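You operate a simulated robot arm through the tools that you are given. There is no shell and no other tool.

You are at the controls of a simulated robot arm. One attempt, no reset.

## Task
Lift the empty wide basket down, oil the patch on its slats, lay the dumplings in and cover it.
Fine: on the beige mat, brush the patch on the slats with oil from the steel tin, stand the beige brush back; the wide lid with a yellow knob goes on last. Set down upright: beige brush. A coat counts when it lies all over at full strength: go over it till it gets no stronger.
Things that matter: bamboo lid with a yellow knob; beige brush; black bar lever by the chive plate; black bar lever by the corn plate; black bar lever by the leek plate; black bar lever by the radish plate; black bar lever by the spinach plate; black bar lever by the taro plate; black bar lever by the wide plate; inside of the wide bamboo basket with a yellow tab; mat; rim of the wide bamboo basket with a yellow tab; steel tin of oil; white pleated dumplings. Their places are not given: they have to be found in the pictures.

The check looks at the end state, three seconds after you hand in, the way a careful person would. Anything else that was tipped, shoved, dropped, spilled or broken makes it a failure. A push-on lid holds only when it is set on centred and level and pressed home; a screw cap is set on level and turned clockwise until tight.

## Robot
A 6-joint arm with a two-finger gripper, fixed in place. Base frame: the origin is on the floor under the middle of its stand, x ahead of it, y to its left, z up; the work surface is at about z = 0.85. Lengths are in m, angles in degrees, forces in N, time in s.
It reaches about 1.417 m from its shoulder. Its first joint turns from -166.0 to 166.0 degrees. Payload 3.43 kg.
The tool frame sits at the grasp point between the pads (the TCP): z along the fingers, y along the line on which they close. The tips reach 0.02 m beyond it. The gripper opens to 0.19 m; its body begins 0.248 m behind the TCP.
Orientation is that of the tool frame in the base frame, as a unit quaternion [w, x, y, z]. With the fingers straight down and closing along the base's y, the tool's x points along the base's -x, its y along +y and its z along -z.

## Interface
- The arm moves only by the tool apply_moves. Its argument "motion" is one flat list of numbers, 6 for each row, row after row: the shift along the base's x, y, z in m, then the turn, a rotation vector about the base's x, y, z in degrees. In form: [x, y, z, rx, ry, rz, x, y, z, rx, ry, rz, ...]. A call has 1 to 20 rows; each row shifts and turns the commanded pose from where the row before left it. "claw" is the closure in counts, from 0 (fully open) to 255 (shut), set as the call begins (left out, the last holds). A row lasts 0.2 s, in which the tool goes at most 0.05 m and 8.6 degrees; a call with a longer step from one row to the next is refused whole, and so is a gripper value outside its range. A pose out of reach is approached as far as the arm can. The call stops where the force on the tool passes 40 N (or 10 N more than at its start, if that is more) or the arm is blocked; 0.2 s more then pass. Each finger travels about 0.153 m/s and halts on what it meets, pressing with about 42 N; the grip force reading is that of the motor and also rises with nothing between the fingers. The clock runs only during rows and for 0.2 s after the last one: add rows that do not move to give the fingers time. It gives the time, the measured TCP pose, the force on the tool (base axes), the opening and the grip force at its end, in the units of the frame above (readings bear some noise), with the torque about the TCP (base axes, N m) and any sound that the robot's microphone picked up, and new pictures: "pictures" is both (left out), scene, wrist or none.
- Cameras (640 x 400 px; columns grow to the right, rows downward): "scene" is fixed at [0.044, -0.5065, 1.5525]; the picture's right is [-0.67, -0.75, 0.00], its down [-0.53, 0.47, -0.71] and it looks along [0.53, -0.47, -0.71] (base axes); focal length 221 px, centre (320, 200). "wrist" rides on the gripper at [0.07, -0.008, -0.288] in the tool frame; the picture's right is [0.12, 0.99, 0.00], its down [-0.96, 0.12, -0.25] and it looks along [-0.25, 0.03, 0.97] (tool axes); focal length 261 px, centre (320, 200).
- slide_trunk(by): moves the trunk up (or, below 0, down) by that many m; the arm rides with it, the base frame stays. It gives what a move gives, with no picture.
- locate(camera, pixels): there is no depth. For up to 12 entries [column, row, z] of the newest picture of that camera ("zoom" is the newest enlarged one), the place [x, y] in the base frame at which the ray of that pixel passes the height z, good to about 0.003 m, but the place of the scene camera against the robot may be out by one fixed shift of up to 0.018 m in any direction. It takes no simulated time.
- zoom(camera, box): a new picture of the part [left, top, right, bottom] of that camera's present view, enlarged. It takes no simulated time.
- job_done(): hands the job in; it is judged then, once.

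Unless the task says otherwise, let go and move clear before handing in.

The tools are called after "Call:" as a command line: name --argument value ..., lists and objects as JSON in quotes. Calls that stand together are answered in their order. apply_moves: Moves the arm, as the interface text tells. Its arguments: {"type":"object","properties":{"motion":{"type":"array","items":{"type":"number"}},"claw":{"type":"number"},"pictures":{"type":"string","enum":["both","scene","wrist","none"]}},"required":["motion"]} The other tools are called the same way: slide_trunk (by) moves the trunk up or down; locate (camera, pixels) gives the place at which the rays of pixels pass given heights; zoom (camera, box) takes an enlarged picture of a part of a camera's view; job_done () hands the job in.

At the start:

```text
time: 0.0
ee_pos: [0.2261, -0.7018, 1.3525]
orientation: [0.0, 0.0, 1.0, 0.0]
ft_force: [-1.1, 1.0, -0.2]
torque: [-0.02, 0.01, 0.0]
grip_width: 0.19
grip_force: 0.1
trunk travel left (down, up): [-0.375, 0.065]
```

scene: 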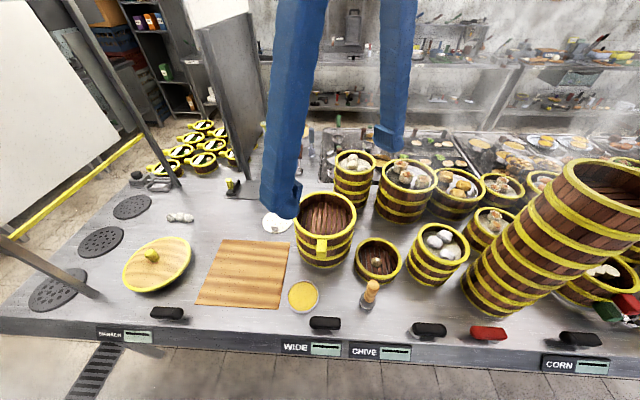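
wrist: 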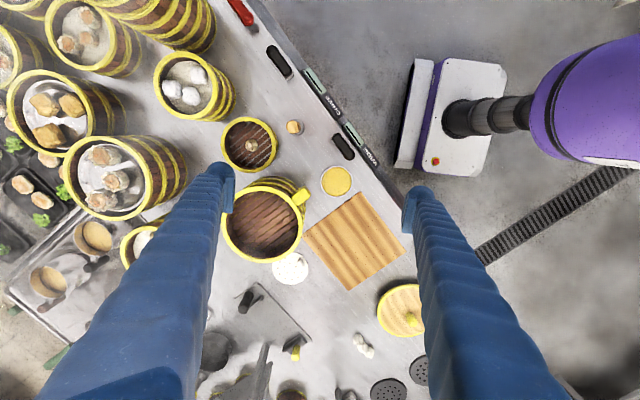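

The first pictures show the wide basket with yellow tab near scene (325,228), the mat at (243,272), the lid at (157,263), the tin at (303,296), the brush at (370,292) and dumplings at (180,217). I'll zoom in for detail before moving.

Call:
zoom --camera "scene" --box '[260, 160, 420, 360]'

Call:
zoom --camera "scene" --box '[90, 180, 300, 360]'

Call:
zoom --camera "wrist" --box '[200, 100, 440, 250]'

Call:
zoom --camera "scene" --box '[400, 150, 640, 390]'

```text
2.00 times, centred on (340, 260) of scene
```

zoom: 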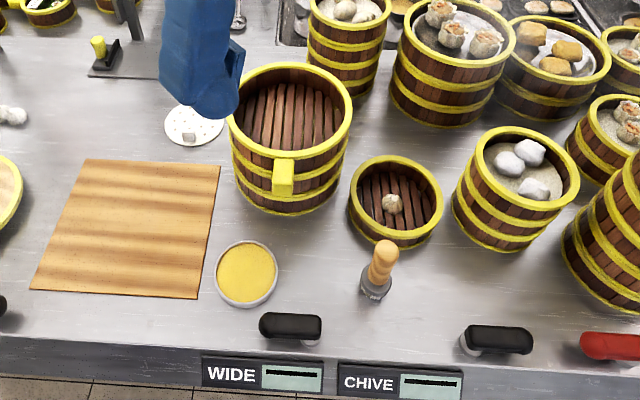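

```text
2.22 times, centred on (195, 270) of scene
```

zoom: 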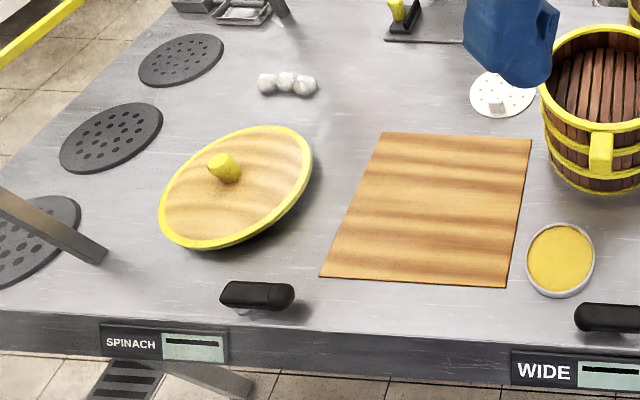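

```text
2.67 times, centred on (320, 175) of wrist
```

zoom: 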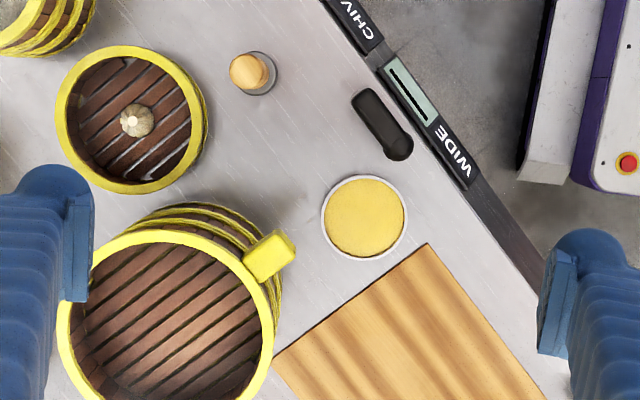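

```text
1.67 times, centred on (520, 270) of scene
```

zoom: 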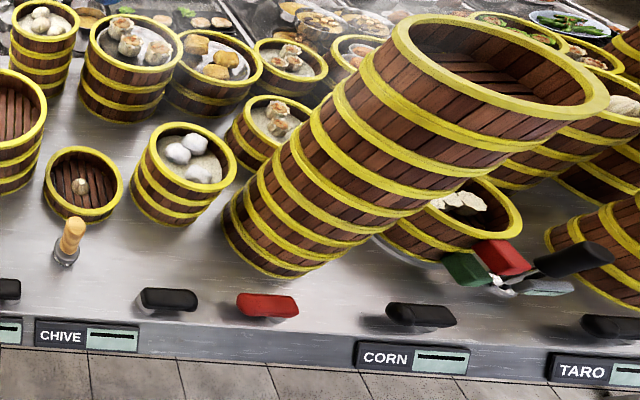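

The wrist zoom shows the wide basket, the patch is not yet obvious, and the chive basket beside it holds something small. I'll measure places at several heights from both cameras.

Call:
locate --camera "scene" --pixels '[[222, 240, 0.855], [287, 240, 0.855], [278, 309, 0.855], [196, 305, 0.855], [303, 296, 0.87], [367, 306, 0.85], [371, 284, 0.95], [157, 265, 0.87], [152, 256, 0.9], [180, 217, 0.86], [281, 223, 0.85], [325, 322, 0.88]]'

Call:
locate --camera "wrist" --pixels '[[356, 191, 0.855], [304, 236, 0.855], [402, 245, 0.855], [346, 291, 0.855], [336, 180, 0.87], [293, 127, 0.95], [298, 128, 0.85], [401, 310, 0.87], [410, 320, 0.9], [362, 344, 0.86], [290, 268, 0.85], [343, 147, 0.88]]'

Call:
zoom --camera "wrist" --box '[200, 160, 320, 280]'

Call:
zoom --camera "scene" --box '[270, 180, 370, 280]'

```text
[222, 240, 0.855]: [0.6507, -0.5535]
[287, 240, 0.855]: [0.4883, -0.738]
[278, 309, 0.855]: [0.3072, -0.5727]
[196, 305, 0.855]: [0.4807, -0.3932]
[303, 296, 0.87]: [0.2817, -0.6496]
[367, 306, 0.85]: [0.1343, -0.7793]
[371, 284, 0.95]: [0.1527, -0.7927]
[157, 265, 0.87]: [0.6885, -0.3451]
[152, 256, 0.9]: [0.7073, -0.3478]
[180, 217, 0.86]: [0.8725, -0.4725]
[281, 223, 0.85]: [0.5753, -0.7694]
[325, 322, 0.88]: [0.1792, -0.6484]
```

```text
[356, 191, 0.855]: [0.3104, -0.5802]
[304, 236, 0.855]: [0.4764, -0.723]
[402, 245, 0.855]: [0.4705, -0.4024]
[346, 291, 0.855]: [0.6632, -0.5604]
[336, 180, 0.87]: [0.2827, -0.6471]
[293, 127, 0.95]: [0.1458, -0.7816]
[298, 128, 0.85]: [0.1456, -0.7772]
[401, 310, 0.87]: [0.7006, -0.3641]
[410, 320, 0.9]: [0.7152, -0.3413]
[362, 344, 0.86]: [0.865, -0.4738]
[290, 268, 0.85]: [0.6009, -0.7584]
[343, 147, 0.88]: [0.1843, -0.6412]
```

```text
3.33 times, centred on (260, 220) of wrist
```

zoom: 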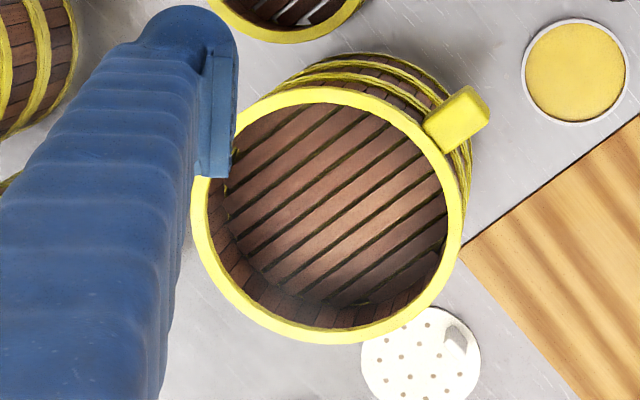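

```text
4.00 times, centred on (320, 230) of scene
```

zoom: 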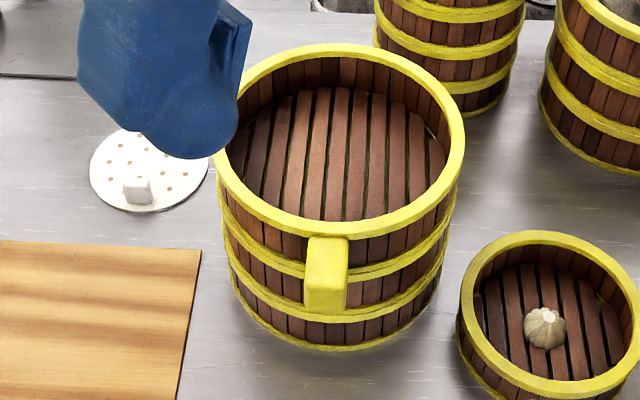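

I'll triangulate the basket's rim from both cameras at several heights, and the inner floor too.

Call:
locate --camera "wrist" --pixels '[[262.1, 224.5, 0.95], [262.1, 224.5, 1.0], [262.1, 224.5, 1.05], [262.1, 224.5, 1.1], [301, 196, 0.95], [301, 196, 1.0], [301, 196, 1.05], [248, 145, 0.9], [248, 145, 0.95], [248, 145, 1.0]]'

Call:
locate --camera "scene" --pixels '[[324.8, 215.8, 0.95], [324.8, 215.8, 1.0], [324.8, 215.8, 1.05], [324.8, 215.8, 1.1], [322, 242, 0.95], [322, 242, 1.0], [322, 242, 1.05], [378, 257, 0.9], [378, 257, 0.95], [378, 257, 1.0]]'

```text
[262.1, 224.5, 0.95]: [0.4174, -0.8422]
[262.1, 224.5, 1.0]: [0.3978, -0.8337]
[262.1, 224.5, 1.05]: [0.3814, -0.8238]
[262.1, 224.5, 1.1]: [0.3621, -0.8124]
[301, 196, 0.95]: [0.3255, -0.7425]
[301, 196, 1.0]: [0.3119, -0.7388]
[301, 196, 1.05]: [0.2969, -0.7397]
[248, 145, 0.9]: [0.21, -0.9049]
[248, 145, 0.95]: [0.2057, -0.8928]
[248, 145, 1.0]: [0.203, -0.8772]
```

```text
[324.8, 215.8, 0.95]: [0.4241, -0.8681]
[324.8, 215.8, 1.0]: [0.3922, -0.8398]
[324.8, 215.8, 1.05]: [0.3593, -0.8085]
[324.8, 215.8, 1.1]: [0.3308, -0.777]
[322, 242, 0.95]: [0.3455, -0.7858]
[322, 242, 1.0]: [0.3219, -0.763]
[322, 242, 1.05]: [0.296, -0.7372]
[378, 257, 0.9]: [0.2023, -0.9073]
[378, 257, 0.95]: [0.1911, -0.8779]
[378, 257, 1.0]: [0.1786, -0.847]
```

The rim centre triangulates to about (0.395, -0.837) at z ≈ 1.0, so the wide basket is on top of a stack, with the chive basket rim at about 0.905. I'll move over the basket for a closer, straight-down look.

Call:
apply_moves --motion '[0.035, -0.025, -0.01, 0, 0, 0, 0.035, -0.025, -0.01, 0, 0, 0, 0.035, -0.025, -0.01, 0, 0, 0, 0.035, -0.025, -0.01, 0, 0, 0, 0.035, -0.025, -0.01, 0, 0, 0, 0, 0, 0, 0, 0, 0]' --claw 0

```text
time: 1.4
ee_pos: [0.3967, -0.8262, 1.3049]
orientation: [0.0, -0.001, 1.0, 0.0]
ft_force: [0.1, 0.4, -0.3]
torque: [0.06, -0.11, 0.01]
grip_width: 0.19
grip_force: 0.1
trunk travel left (down, up): [-0.375, 0.065]
```

scene: 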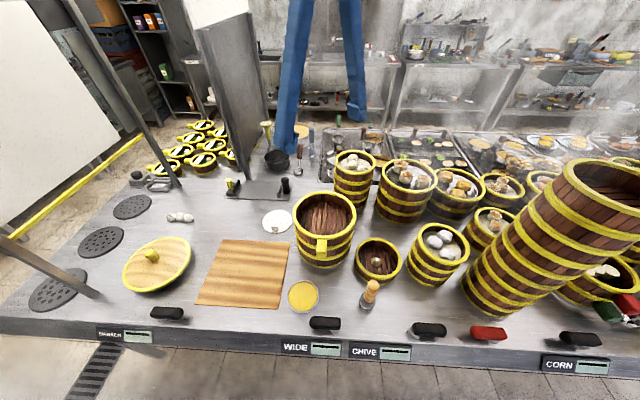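
wrist: 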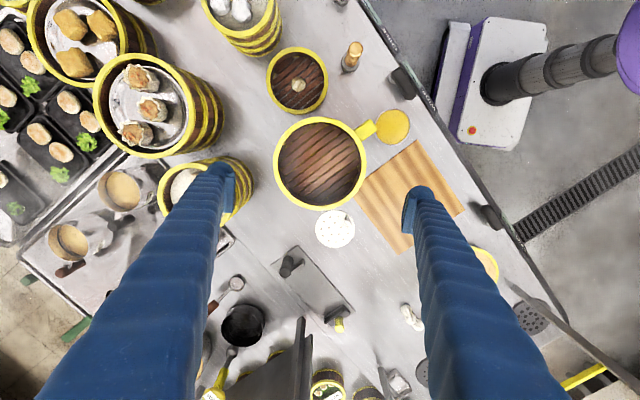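

The basket is now seen from nearly above at wrist (321,163). I'll zoom on its slats, the brush, and the counter's back rack.

Call:
zoom --camera "wrist" --box '[260, 110, 380, 220]'

Call:
zoom --camera "wrist" --box '[320, 20, 440, 150]'

Call:
zoom --camera "scene" --box '[280, 180, 380, 280]'

Call:
zoom --camera "scene" --box '[340, 260, 460, 340]'

Call:
zoom --camera "scene" --box '[150, 160, 310, 240]'

```text
3.64 times, centred on (320, 165) of wrist
```

zoom: 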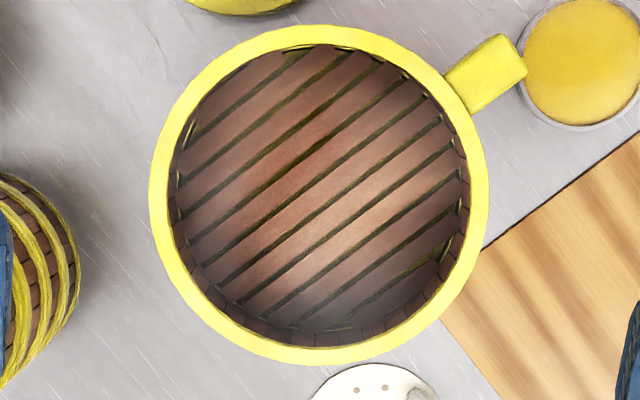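

```text
3.08 times, centred on (380, 85) of wrist
```

zoom: 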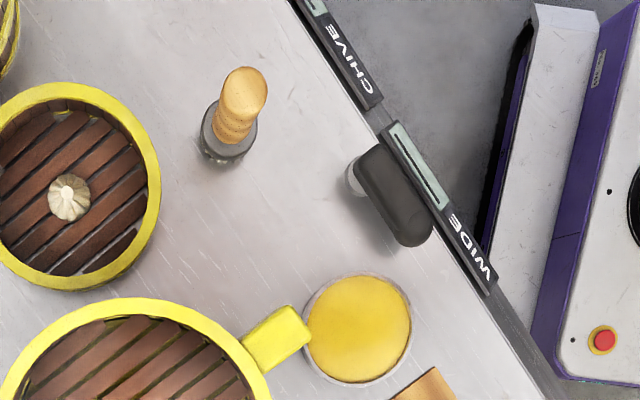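

```text
4.00 times, centred on (330, 230) of scene
```

zoom: 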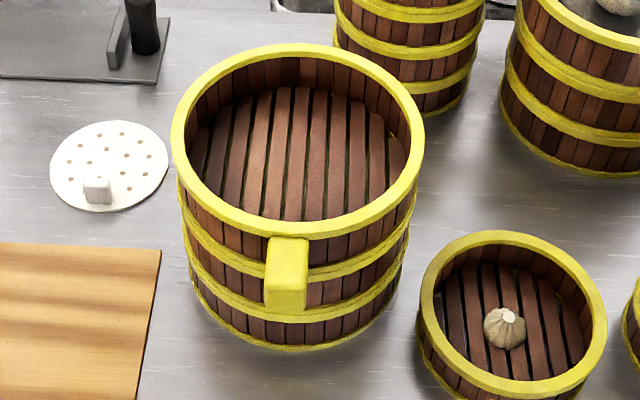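

```text
5.00 times, centred on (400, 300) of scene
```

zoom: 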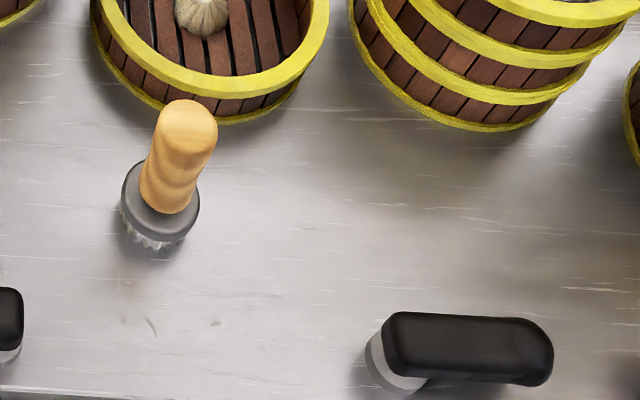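

```text
4.00 times, centred on (230, 200) of scene
```

zoom: 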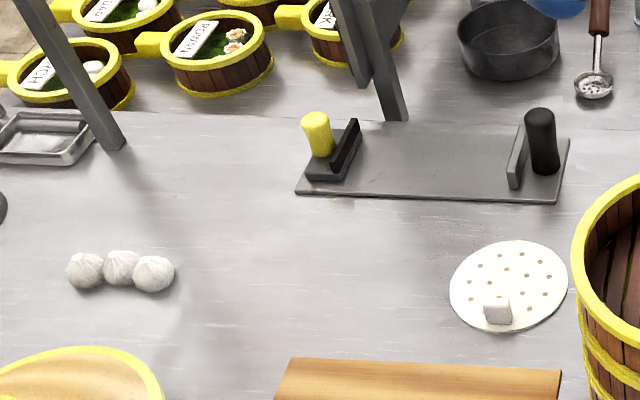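

The slats look plain from here; I need to know how the stack divides. I'll zoom much tighter on the stack's side and the slats.

Call:
zoom --camera "scene" --box '[290, 225, 340, 275]'

Call:
zoom --camera "scene" --box '[325, 220, 365, 275]'

Call:
zoom --camera "scene" --box '[295, 190, 360, 240]'

Call:
zoom --camera "scene" --box '[350, 270, 390, 315]'

Call:
zoom --camera "scene" --box '[275, 310, 415, 365]'

```text
8.00 times, centred on (315, 250) of scene
```

zoom: 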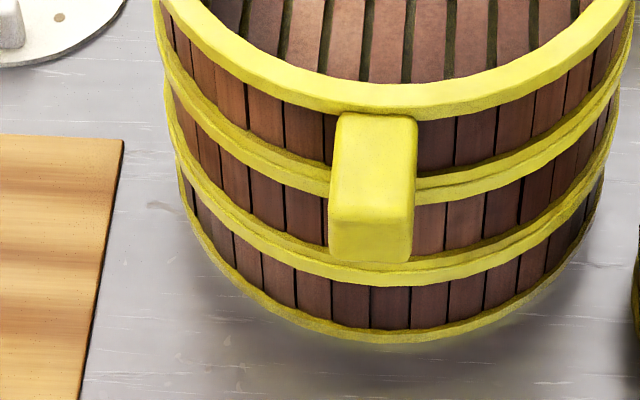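

```text
7.27 times, centred on (345, 248) of scene
```

zoom: 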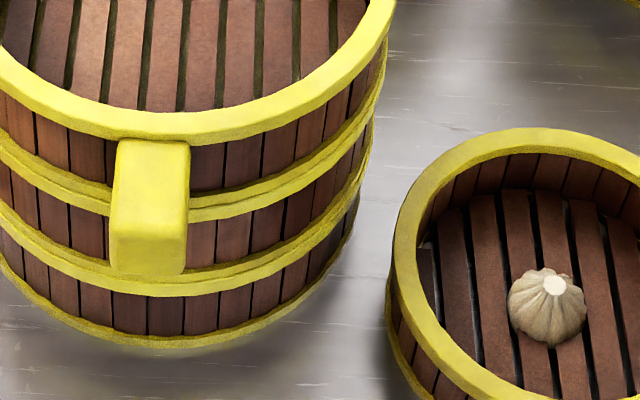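

```text
8.00 times, centred on (328, 215) of scene
```

zoom: 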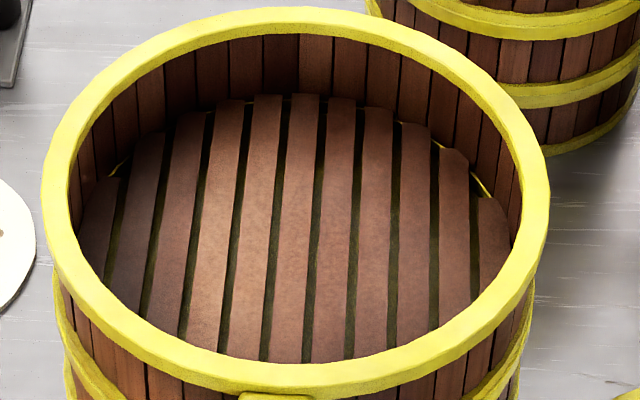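

```text
8.89 times, centred on (370, 292) of scene
```

zoom: 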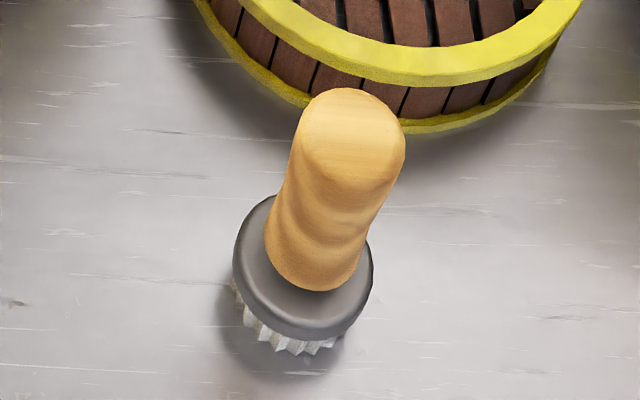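

```text
4.57 times, centred on (345, 338) of scene
```

zoom: 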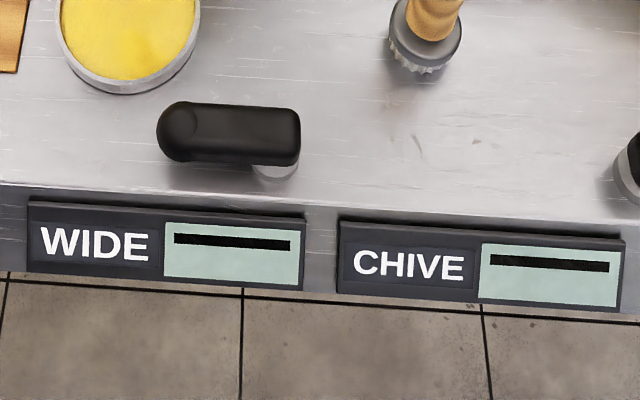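

The stack is three wide baskets (each has a top band resting on the next), about 0.05 m each. I'll measure the rim's edges, the brush top, tin and tab with the wrist camera.

Call:
locate --camera "wrist" --pixels '[[273.3, 163.6, 1.0], [366.7, 163.6, 1.0], [320, 117, 1.0], [320, 210, 1.0], [320, 163.6, 1.0], [320, 163.6, 0.95], [278.8, 163.6, 1.0], [361.2, 163.6, 1.0], [374, 130, 0.99], [392, 125.5, 0.87], [355.6, 46, 0.95], [355.6, 46, 0.92]]'

Call:
locate --camera "scene" --pixels '[[373.6, 284.1, 0.92], [373.6, 284.1, 0.94], [373.6, 284.1, 0.96], [373.6, 284.1, 0.98], [373.6, 284.1, 1.0], [324.8, 215.8, 0.99], [324.8, 215.8, 1.01], [303, 296, 0.86], [303, 296, 0.88], [303, 296, 0.9], [438, 240, 0.9], [490, 305, 0.85]]'

```text
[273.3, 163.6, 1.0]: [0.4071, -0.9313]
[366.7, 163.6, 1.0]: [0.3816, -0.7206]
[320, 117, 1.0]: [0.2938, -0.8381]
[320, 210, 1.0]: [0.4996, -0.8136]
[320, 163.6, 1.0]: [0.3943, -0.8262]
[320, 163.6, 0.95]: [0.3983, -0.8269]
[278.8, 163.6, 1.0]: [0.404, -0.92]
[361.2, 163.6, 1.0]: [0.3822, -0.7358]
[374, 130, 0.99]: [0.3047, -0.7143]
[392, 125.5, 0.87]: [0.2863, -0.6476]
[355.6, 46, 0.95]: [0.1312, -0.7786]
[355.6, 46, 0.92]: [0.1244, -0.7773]
```

```text
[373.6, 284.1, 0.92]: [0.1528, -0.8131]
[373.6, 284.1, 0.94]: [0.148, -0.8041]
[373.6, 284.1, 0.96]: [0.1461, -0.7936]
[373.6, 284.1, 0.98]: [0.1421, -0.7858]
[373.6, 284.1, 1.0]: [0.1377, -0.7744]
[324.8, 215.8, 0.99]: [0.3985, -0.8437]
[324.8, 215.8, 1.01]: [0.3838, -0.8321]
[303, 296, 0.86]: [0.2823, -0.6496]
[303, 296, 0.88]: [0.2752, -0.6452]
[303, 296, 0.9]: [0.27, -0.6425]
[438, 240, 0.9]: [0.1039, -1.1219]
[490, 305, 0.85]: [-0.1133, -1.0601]
```

The rim measures about 0.21 m across, centred near (0.395, -0.826). I'll go above the wall on its +y side with a part-closed gripper for a closer look.

Call:
apply_moves --motion '[0, 0.02, -0.035, 0, 0, 0, 0, 0.02, -0.035, 0, 0, 0, 0, 0.02, -0.035, 0, 0, 0, 0, 0.02, -0.035, 0, 0, 0, 0, 0.019, -0.03, 0, 0, 0, 0, 0, 0, 0, 0, 0]' --claw 160

```text
time: 2.8
ee_pos: [0.3998, -0.7271, 1.1339]
orientation: [0.0, 0.0, 1.0, 0.0]
ft_force: [-0.6, 0.1, 1.0]
torque: [0.01, -0.01, -0.01]
grip_width: 0.071
grip_force: 0.1
trunk travel left (down, up): [-0.375, 0.065]
```

scene: 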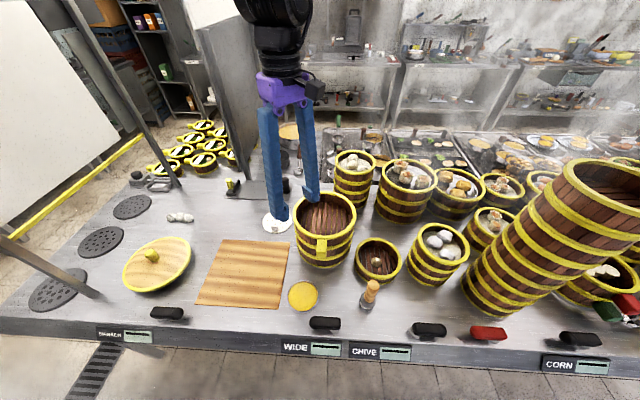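
wrist: 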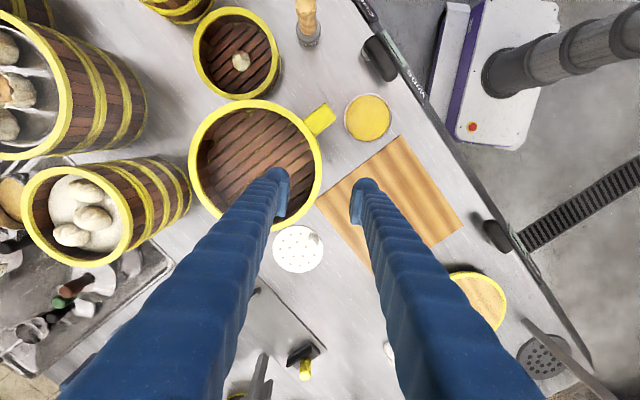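

The fingers straddle above the +y wall near wrist (320,195). I'll zoom to refine the rim position relative to the fingers.

Call:
zoom --camera "wrist" --box '[180, 90, 380, 240]'

Call:
locate --camera "wrist" --pixels '[[188, 165, 1.0], [322, 165, 1.0], [255, 99, 1.0], [255, 232, 1.0], [255, 165.5, 0.98], [255, 165.5, 1.0], [255, 165.5, 1.02], [368, 118, 0.87], [270, 190, 1.11], [363, 190, 1.11]]'

```text
2.67 times, centred on (280, 165) of wrist
```

zoom: 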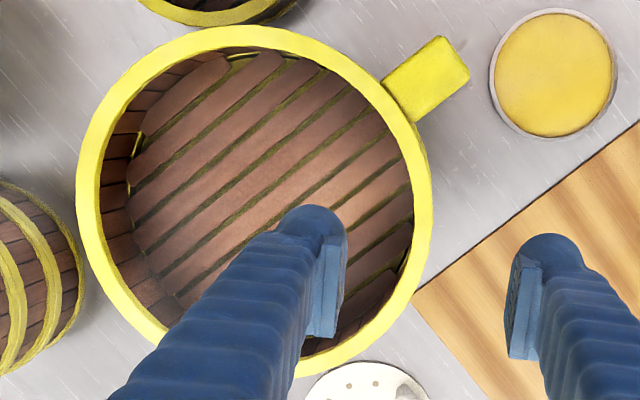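

```text
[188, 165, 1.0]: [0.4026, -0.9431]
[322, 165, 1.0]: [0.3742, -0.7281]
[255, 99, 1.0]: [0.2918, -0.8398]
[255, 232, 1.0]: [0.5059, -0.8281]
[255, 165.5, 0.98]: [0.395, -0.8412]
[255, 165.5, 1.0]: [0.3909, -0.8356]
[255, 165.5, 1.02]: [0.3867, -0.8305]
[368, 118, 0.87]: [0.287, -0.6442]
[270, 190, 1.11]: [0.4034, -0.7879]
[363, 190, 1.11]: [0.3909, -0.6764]
```

I need the rim height more precisely, so I'll use the tab's sharp corners from both cameras.

Call:
zoom --camera "wrist" --box '[298, 98, 346, 128]'

Call:
zoom --camera "scene" --box '[305, 230, 340, 265]'

```text
13.33 times, centred on (322, 113) of wrist
```

zoom: 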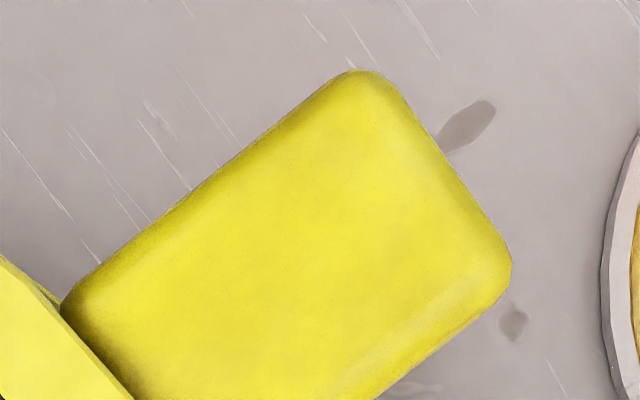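

```text
11.43 times, centred on (322, 248) of scene
```

zoom: 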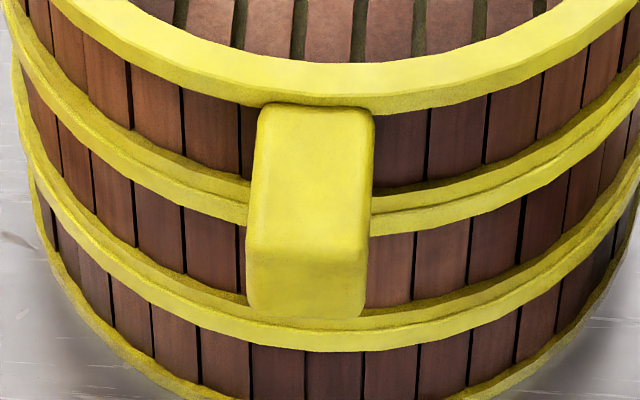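

Call:
locate --camera "wrist" --pixels '[[331, 110.75, 0.94], [331, 110.75, 0.97], [331, 110.75, 1.0], [331, 110.75, 1.03]]'

Call:
locate --camera "scene" --pixels '[[320.95, 251.06, 0.94], [320.95, 251.06, 0.97], [320.95, 251.06, 1.0], [320.95, 251.06, 1.03]]'

```text
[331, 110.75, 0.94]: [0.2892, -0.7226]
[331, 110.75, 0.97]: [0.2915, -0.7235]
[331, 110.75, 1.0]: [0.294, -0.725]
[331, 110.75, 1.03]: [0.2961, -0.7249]
```

```text
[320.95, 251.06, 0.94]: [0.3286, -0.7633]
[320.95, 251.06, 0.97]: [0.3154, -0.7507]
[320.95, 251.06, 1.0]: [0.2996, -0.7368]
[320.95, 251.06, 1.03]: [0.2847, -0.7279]
```

Combining views: rim centre ≈ (0.395, -0.829), outer radius ≈ 0.102, wall ≈ 12 mm thick, rim z ≈ 1.02, slats about 36 mm below it. I'll align over the wall middle at y ≈ -0.733 and lower until the tips are just above the rim.

Call:
apply_moves --motion '[-0.005, -0.006, -0.03, 0, 0, 0, 0, 0, -0.03, 0, 0, 0, 0, 0, -0.019, 0, 0, 0, 0, 0, 0, 0, 0, 0]' --claw 175 --pictures "wrist"

Call:
zoom --camera "wrist" --box '[240, 130, 400, 230]'

Call:
zoom --camera "scene" --box '[265, 170, 365, 250]'

```text
time: 3.8
ee_pos: [0.3957, -0.7353, 1.0543]
orientation: [0.0, -0.001, 1.0, 0.0]
ft_force: [0.0, -0.1, 0.3]
torque: [0.05, 0.04, 0.02]
grip_width: 0.0595
grip_force: 0.0
trunk travel left (down, up): [-0.375, 0.065]
```

wrist: 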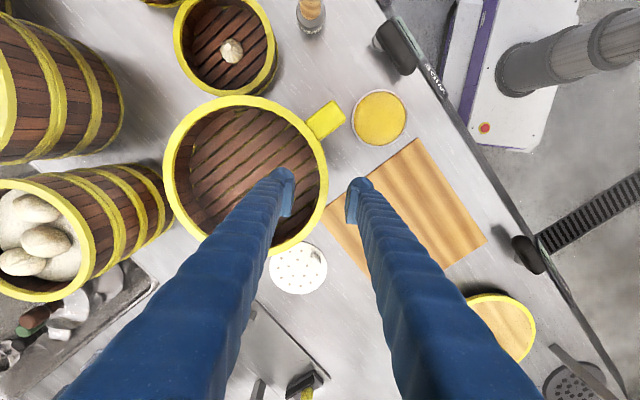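

```text
4.00 times, centred on (320, 180) of wrist
```

zoom: 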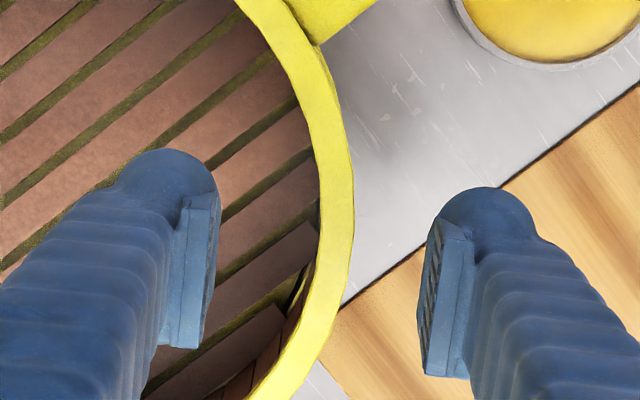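

```text
5.00 times, centred on (315, 210) of scene
```

zoom: 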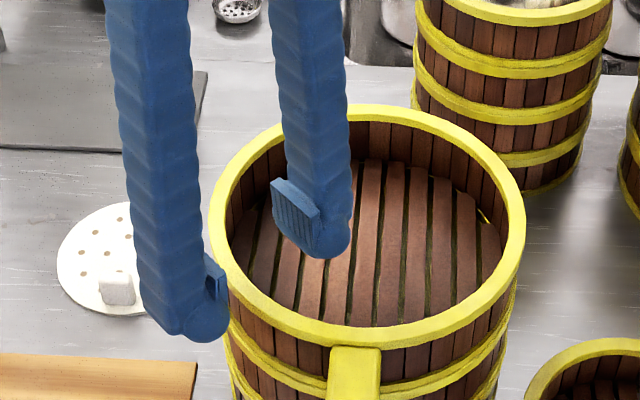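

The wall at the TCP row spans zoom x ≈ 315–350, slightly to +y of the fingers' midline. I'll check the exact numbers.

Call:
locate --camera "wrist" --pixels '[[318.75, 200, 1.02], [327.5, 200, 1.02], [320, 200, 1.054], [320, 200, 1.02], [163, 172, 1.02], [328, 172, 1.02], [245, 95, 1.02], [245, 256, 1.02]]'

Call:
zoom --camera "wrist" --box '[280, 160, 360, 240]'

```text
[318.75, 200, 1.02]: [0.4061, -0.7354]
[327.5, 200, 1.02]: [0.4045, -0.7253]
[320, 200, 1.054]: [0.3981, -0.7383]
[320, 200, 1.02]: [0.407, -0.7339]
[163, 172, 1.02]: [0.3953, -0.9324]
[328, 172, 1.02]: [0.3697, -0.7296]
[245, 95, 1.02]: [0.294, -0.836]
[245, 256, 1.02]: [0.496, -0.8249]
```

```text
5.00 times, centred on (320, 200) of wrist
```

zoom: 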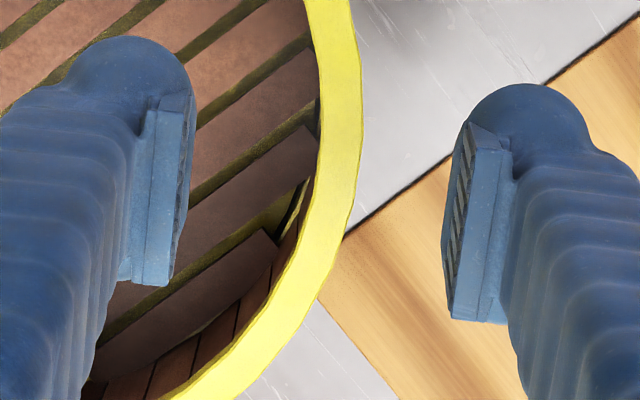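

The wall mid is at y ≈ -0.730, so I shift +5 mm in y and lower the straddling fingers in two cautious stages.

Call:
apply_moves --motion '[0, 0.005, 0, 0, 0, 0, 0, 0, -0.01, 0, 0, 0, 0, 0, -0.01, 0, 0, 0, 0, 0, -0.008, 0, 0, 0, 0, 0, 0, 0, 0, 0]' --claw 185 --pictures "none"

Call:
zoom --camera "wrist" --box '[280, 160, 360, 240]'

Call:
zoom --camera "scene" --box '[285, 190, 345, 240]'

```text
time: 5.0
ee_pos: [0.3949, -0.7303, 1.026]
orientation: [0.0, 0.0, 1.0, 0.0]
ft_force: [-0.3, -0.7, 0.0]
torque: [0.02, 0.0, -0.01]
grip_width: 0.0521
grip_force: 0.0
trunk travel left (down, up): [-0.375, 0.065]
```

```text
5.00 times, centred on (320, 200) of wrist
```

zoom: 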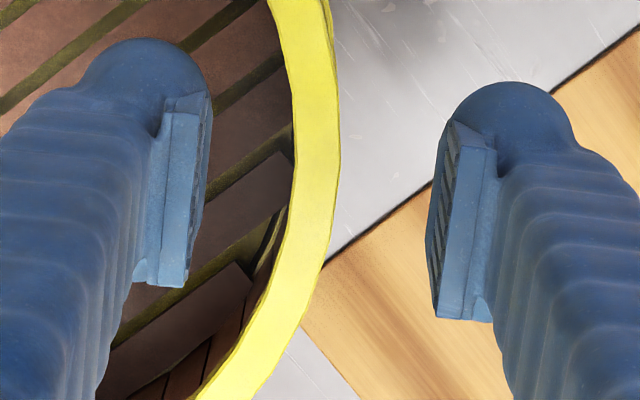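

```text
8.00 times, centred on (315, 215) of scene
```

zoom: 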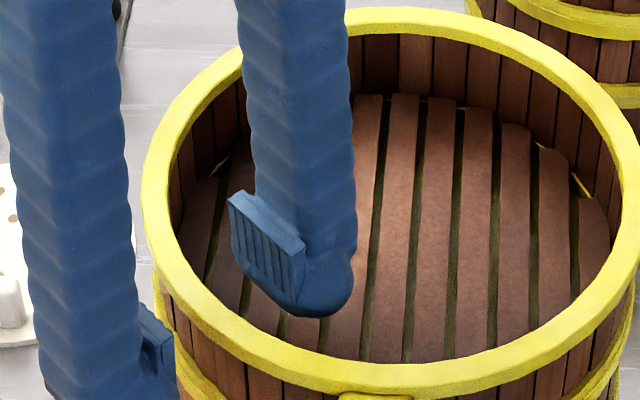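

The wall now sits centred (zoom x ≈ 318) between the pads. I'll go down another 12 mm and look again.

Call:
apply_moves --motion '[0, 0, -0.006, 0, 0, 0, 0, 0, -0.006, 0, 0, 0, 0, 0, 0, 0, 0, 0]' --pictures "none"

Call:
zoom --camera "wrist" --box '[280, 160, 360, 240]'

Call:
zoom --camera "scene" --box '[285, 190, 345, 240]'

```text
time: 5.8
ee_pos: [0.3947, -0.7292, 1.0156]
orientation: [0.0, 0.0, 1.0, 0.0]
ft_force: [-0.1, 0.5, -0.3]
torque: [0.02, -0.01, -0.03]
grip_width: 0.0519
grip_force: 0.0
trunk travel left (down, up): [-0.375, 0.065]
```

```text
5.00 times, centred on (320, 200) of wrist
```

zoom: 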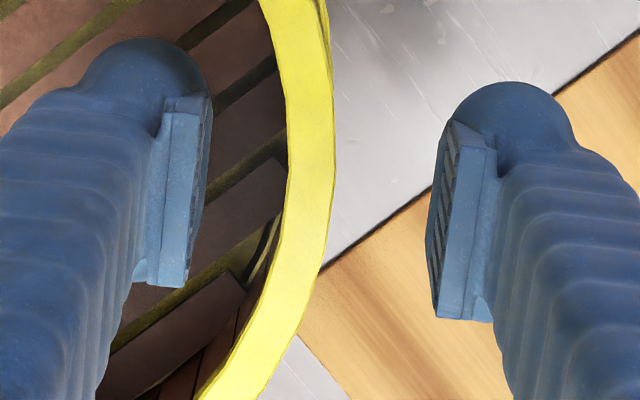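

```text
8.00 times, centred on (315, 215) of scene
```

zoom: 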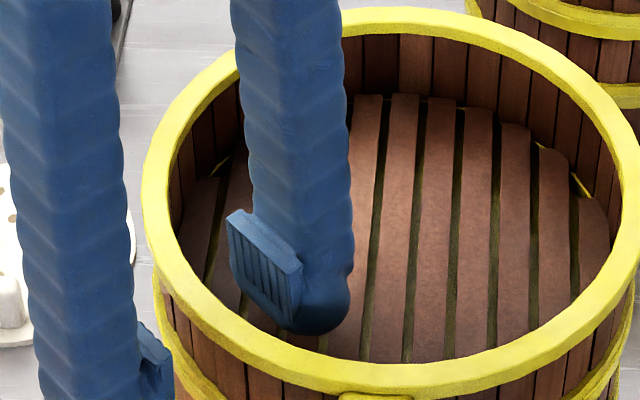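

No contact yet; the wall mid (zoom x ≈ 310) is about 2 mm toward -y of the pads' midline. I'll correct by -2 mm, drop 4 mm, and close gently in steps.

Call:
apply_moves --motion '[0, -0.002, -0.004, 0, 0, 0, 0, 0, 0, 0, 0, 0]' --claw 215 --pictures "none"

Call:
zoom --camera "wrist" --box '[280, 160, 360, 240]'

Call:
zoom --camera "scene" --box '[285, 190, 345, 240]'

```text
time: 6.4
ee_pos: [0.3947, -0.7303, 1.0092]
orientation: [-0.001, 0.0, 1.0, -0.001]
ft_force: [0.1, 0.5, 0.3]
torque: [0.01, 0.05, 0.03]
grip_width: 0.0296
grip_force: 0.1
trunk travel left (down, up): [-0.375, 0.065]
```

```text
5.00 times, centred on (320, 200) of wrist
```

zoom: 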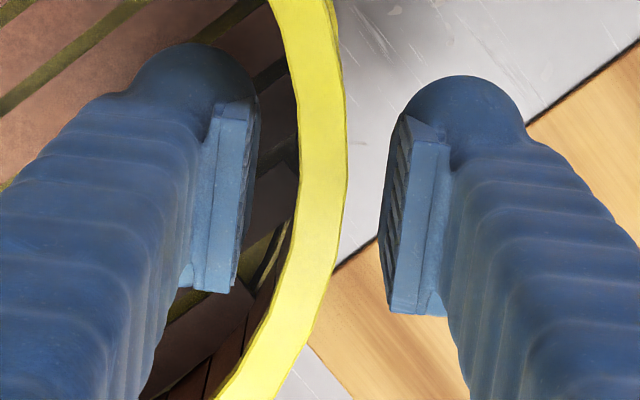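

```text
8.00 times, centred on (315, 215) of scene
```

zoom: 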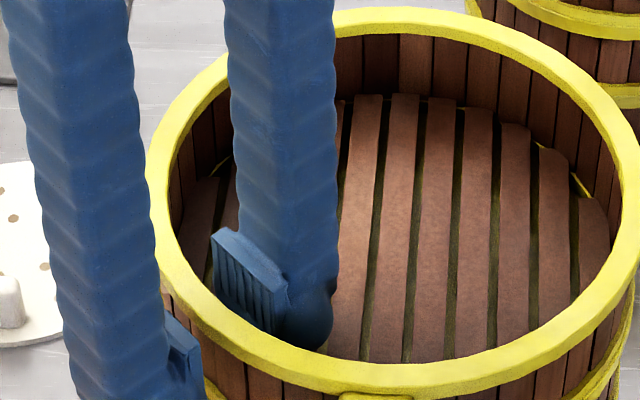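

The pads are centred with equal gaps of about 50 px each side of the wall. I'll close fully.

Call:
apply_moves --motion '[0, 0, 0, 0, 0, 0, 0, 0, 0, 0, 0, 0, 0, 0, 0, 0, 0, 0]' --claw 255 --pictures "none"

Call:
zoom --camera "scene" --box '[285, 190, 365, 275]'

```text
time: 7.2
ee_pos: [0.3947, -0.7299, 1.0108]
orientation: [0.0, 0.0, 1.0, 0.001]
ft_force: [-2.0, 0.0, -0.3]
torque: [0.02, 0.05, -0.14]
grip_width: 0.0063
grip_force: 40.6
trunk travel left (down, up): [-0.375, 0.065]
```

```text
4.71 times, centred on (325, 232) of scene
```

zoom: 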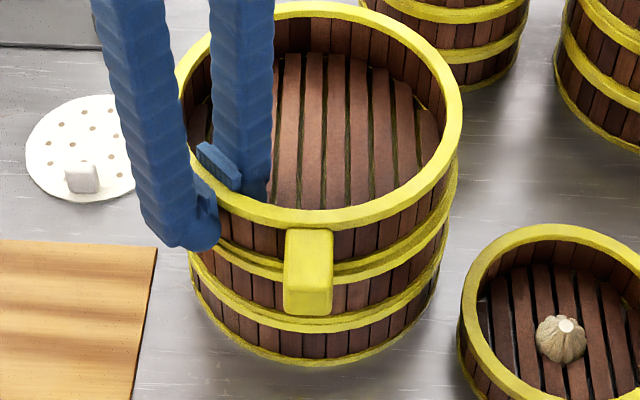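

The grip reads 40.6 N at 6.3 mm, so the wall is held. I'll lift slowly and check that only the top basket comes.

Call:
apply_moves --motion '[0, 0, 0.005, 0, 0, 0, 0, 0, 0.01, 0, 0, 0, 0, 0, 0.015, 0, 0, 0, 0, 0, 0.015, 0, 0, 0, 0, 0, 0, 0, 0, 0]' --pictures "scene"

Call:
zoom --camera "scene" --box '[275, 170, 375, 275]'

```text
time: 8.4
ee_pos: [0.3956, -0.7291, 1.055]
orientation: [0.0, 0.0, 1.0, -0.001]
ft_force: [-0.1, 0.1, -1.3]
torque: [0.19, 0.02, 0.0]
grip_width: 0.0063
grip_force: 40.3
trunk travel left (down, up): [-0.375, 0.065]
```

scene: 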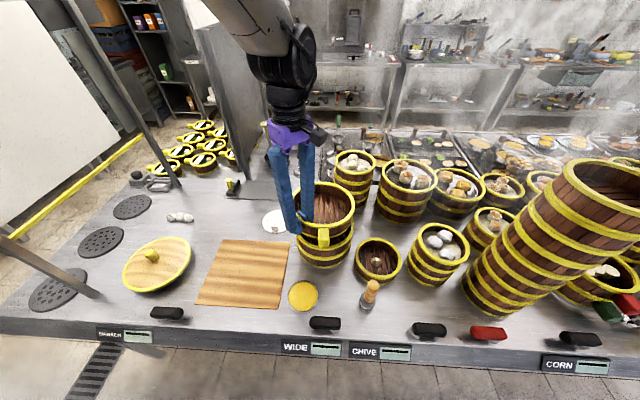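

```text
3.81 times, centred on (325, 222) of scene
```

zoom: 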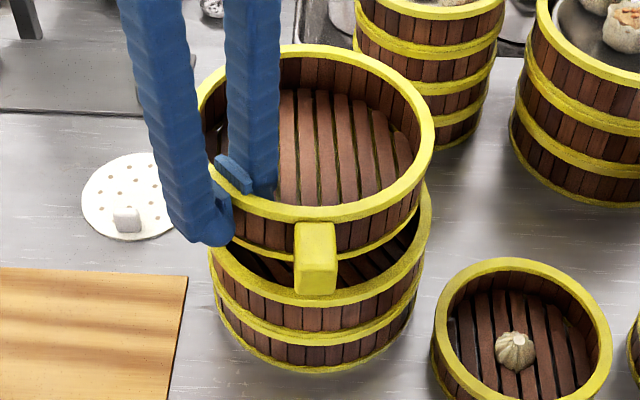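

Only the top basket rose (about 1.3 N); the two below stayed. I'll raise it more and carry it over the mat centre (≈ (0.481, -0.565)).

Call:
apply_moves --motion '[0, 0, 0.025, 0, 0, 0, 0, 0, 0.025, 0, 0, 0, 0.0075, 0.023, 0, 0, 0, 0, 0.0107, 0.0328, 0, 0, 0, 0, 0.0107, 0.0328, 0, 0, 0, 0, 0.0107, 0.0328, 0, 0, 0, 0, 0.0107, 0.0328, 0, 0, 0, 0, 0.0107, 0.0328, 0, 0, 0, 0, 0.0107, 0.0328, 0, 0, 0, 0, 0.009, 0.0275, 0, 0, 0, 0, 0.0053, 0.0155, 0, 0, 0, 0, 0, 0, 0, 0, 0, 0]' --pictures "both"

```text
time: 11.0
ee_pos: [0.4803, -0.4679, 1.1069]
orientation: [0.0, 0.0, 1.0, 0.001]
ft_force: [-0.1, -0.5, -1.7]
torque: [0.2, -0.01, 0.03]
grip_width: 0.0064
grip_force: 40.1
trunk travel left (down, up): [-0.375, 0.065]
```

scene: 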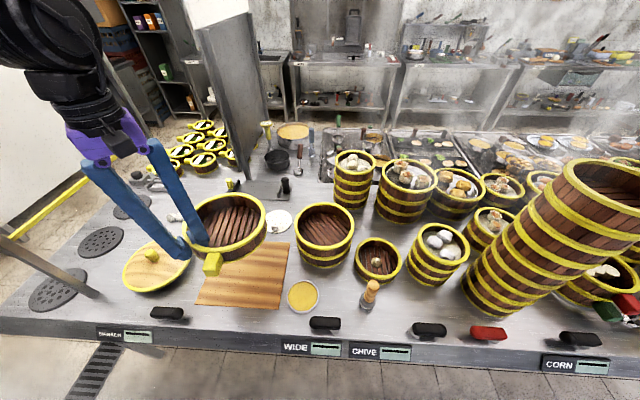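
wrist: 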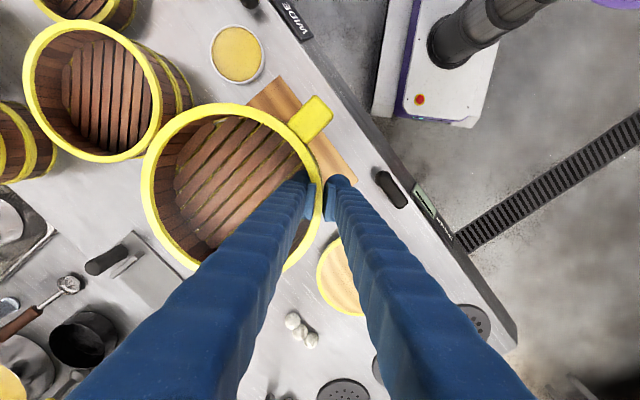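

The basket is over the mat. I'll lower most of the way and check the mat margins.

Call:
apply_moves --motion '[0, 0, -0.034, 0, 0, 0, 0, 0, -0.034, 0, 0, 0, 0, 0, -0.034, 0, 0, 0, 0, 0, -0.034, 0, 0, 0, 0, 0, -0.03, 0, 0, 0, 0, 0, 0, 0, 0, 0]' --pictures "both"

Call:
zoom --camera "scene" --box '[170, 190, 310, 320]'

```text
time: 12.4
ee_pos: [0.4813, -0.4687, 0.9396]
orientation: [0.0, -0.002, 1.0, 0.0]
ft_force: [-0.7, -0.4, -2.0]
torque: [0.21, -0.01, -0.02]
grip_width: 0.0064
grip_force: 40.3
trunk travel left (down, up): [-0.375, 0.065]
```

scene: 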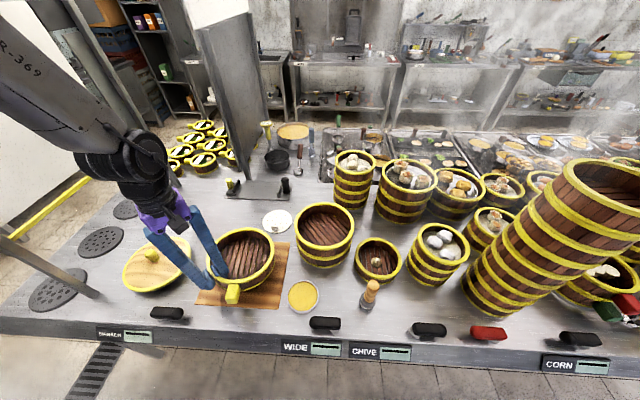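
wrist: 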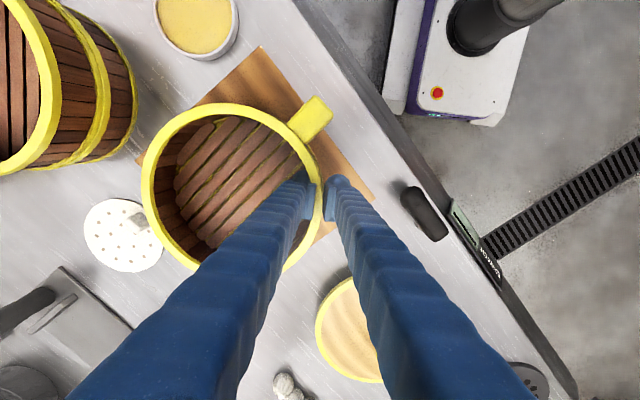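

```text
3.08 times, centred on (240, 255) of scene
```

zoom: 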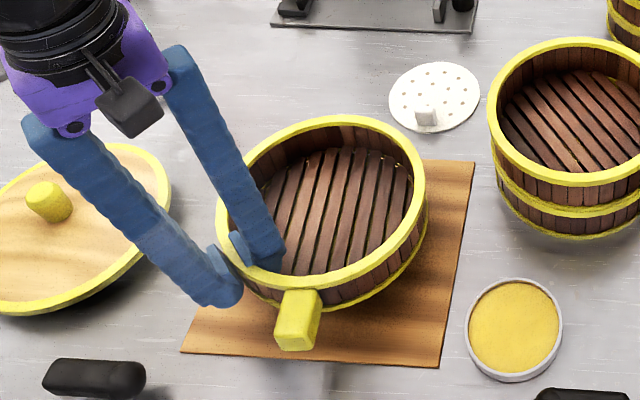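

I'll check the basket centre against the mat corners from this view.

Call:
locate --camera "wrist" --pixels '[[260, 47, 0.853], [375, 195, 0.853], [138, 160, 0.853], [232, 187, 0.95], [142, 187, 0.95], [322, 187, 0.95], [232, 102, 0.95]]'

Call:
locate --camera "scene" --pixels '[[290, 242, 0.853], [279, 309, 0.853], [195, 305, 0.853], [242, 255, 0.95]]'

```text
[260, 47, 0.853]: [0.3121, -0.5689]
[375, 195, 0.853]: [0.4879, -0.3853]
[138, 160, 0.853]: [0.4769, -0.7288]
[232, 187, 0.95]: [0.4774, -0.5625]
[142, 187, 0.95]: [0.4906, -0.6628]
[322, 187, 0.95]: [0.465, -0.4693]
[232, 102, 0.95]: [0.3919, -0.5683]
```

```text
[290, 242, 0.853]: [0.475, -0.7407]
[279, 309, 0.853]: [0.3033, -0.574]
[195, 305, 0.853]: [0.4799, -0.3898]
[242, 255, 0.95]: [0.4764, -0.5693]
```

The basket centre (0.477, -0.5625) matches the mat centre (0.482, -0.557) well. I'll lower gently until contact.

Call:
apply_moves --motion '[0.002, 0.002, -0.01, 0, 0, 0, 0.002, 0.002, -0.01, 0, 0, 0, 0, 0, -0.006, 0, 0, 0, 0, 0, -0.003, 0, 0, 0, 0, 0, 0, 0, 0, 0]' --pictures "none"

Call:
zoom --camera "scene" --box '[180, 215, 300, 315]'

```text
time: 13.6
ee_pos: [0.4845, -0.4628, 0.9091]
orientation: [0.001, 0.0, 1.0, 0.0]
ft_force: [-0.4, 0.0, -1.5]
torque: [0.03, -0.04, 0.02]
grip_width: 0.0063
grip_force: 39.8
trunk travel left (down, up): [-0.375, 0.065]
```

```text
4.00 times, centred on (240, 265) of scene
```

zoom: 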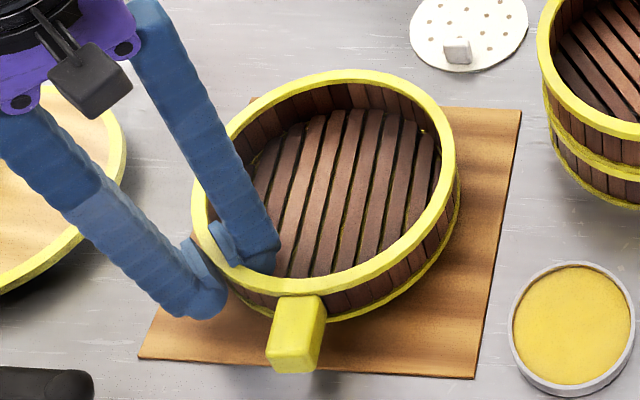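

The torque dropped from 0.20 to 0.03 N m, so the far side may just be touching. I'll continue in 2 mm steps watching the force.

Call:
apply_moves --motion '[0, 0, -0.002, 0, 0, 0, 0, 0, 0, 0, 0, 0]' --pictures "none"

```text
time: 14.2
ee_pos: [0.4849, -0.4643, 0.9087]
orientation: [0.0, 0.0, 1.0, 0.0]
ft_force: [-0.1, 0.1, -0.7]
torque: [0.03, 0.0, 0.04]
grip_width: 0.0067
grip_force: 40.5
trunk travel left (down, up): [-0.375, 0.065]
```

Call:
apply_moves --motion '[0, 0, -0.002, 0, 0, 0, 0, 0, 0, 0, 0, 0]' --pictures "none"

Call:
zoom --camera "scene" --box '[200, 230, 290, 310]'

```text
time: 14.8
ee_pos: [0.4846, -0.4632, 0.9066]
orientation: [0.0, 0.0, 1.0, 0.0]
ft_force: [-0.3, 0.2, -0.5]
torque: [0.03, 0.06, -0.01]
grip_width: 0.0063
grip_force: 40.4
trunk travel left (down, up): [-0.375, 0.065]
```

```text
5.00 times, centred on (245, 270) of scene
```

zoom: 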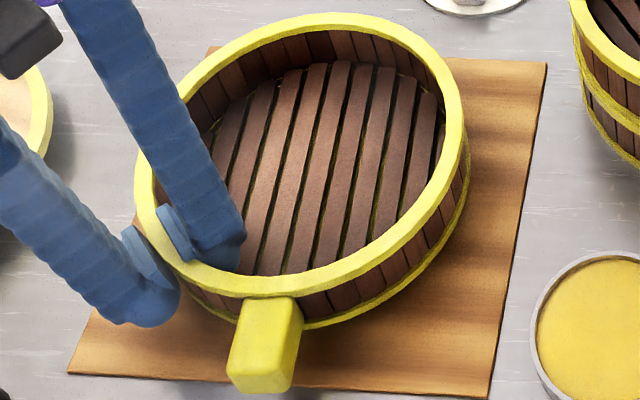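

Force is near zero versus −1.7 N when hanging, so the basket is nearly supported. One more 2 mm step to confirm.

Call:
apply_moves --motion '[0, 0, -0.002, 0, 0, 0, 0, 0, 0, 0, 0, 0]' --pictures "none"

```text
time: 15.4
ee_pos: [0.4854, -0.4625, 0.9045]
orientation: [0.0, 0.001, 1.0, 0.0]
ft_force: [0.4, 0.3, 0.2]
torque: [0.03, 0.06, -0.01]
grip_width: 0.006
grip_force: 39.8
trunk travel left (down, up): [-0.375, 0.065]
```

Call:
apply_moves --motion '[0, 0, -0.002, 0, 0, 0, 0, 0, 0, 0, 0, 0]' --pictures "none"

Call:
zoom --camera "scene" --box '[200, 230, 290, 310]'

Call:
zoom --camera "wrist" --box '[130, 90, 370, 280]'

```text
time: 16.0
ee_pos: [0.4857, -0.4636, 0.9022]
orientation: [-0.001, 0.001, 1.0, 0.0]
ft_force: [0.1, 1.2, 2.0]
torque: [0.04, 0.25, 0.04]
grip_width: 0.0061
grip_force: 39.9
trunk travel left (down, up): [-0.375, 0.065]
```

```text
5.00 times, centred on (245, 270) of scene
```

zoom: 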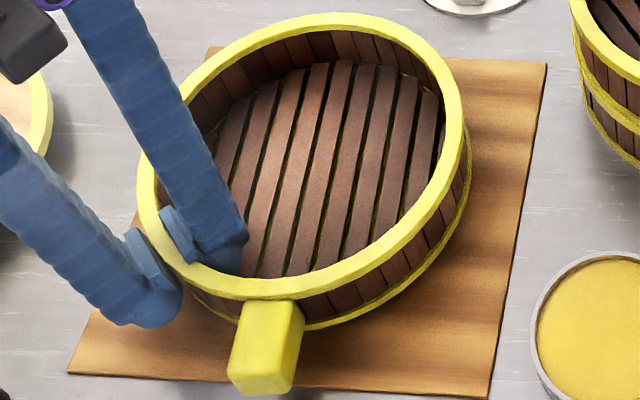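

```text
2.11 times, centred on (250, 185) of wrist
```

zoom: 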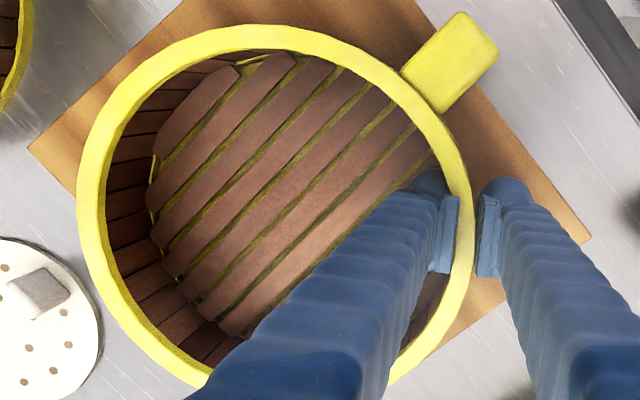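

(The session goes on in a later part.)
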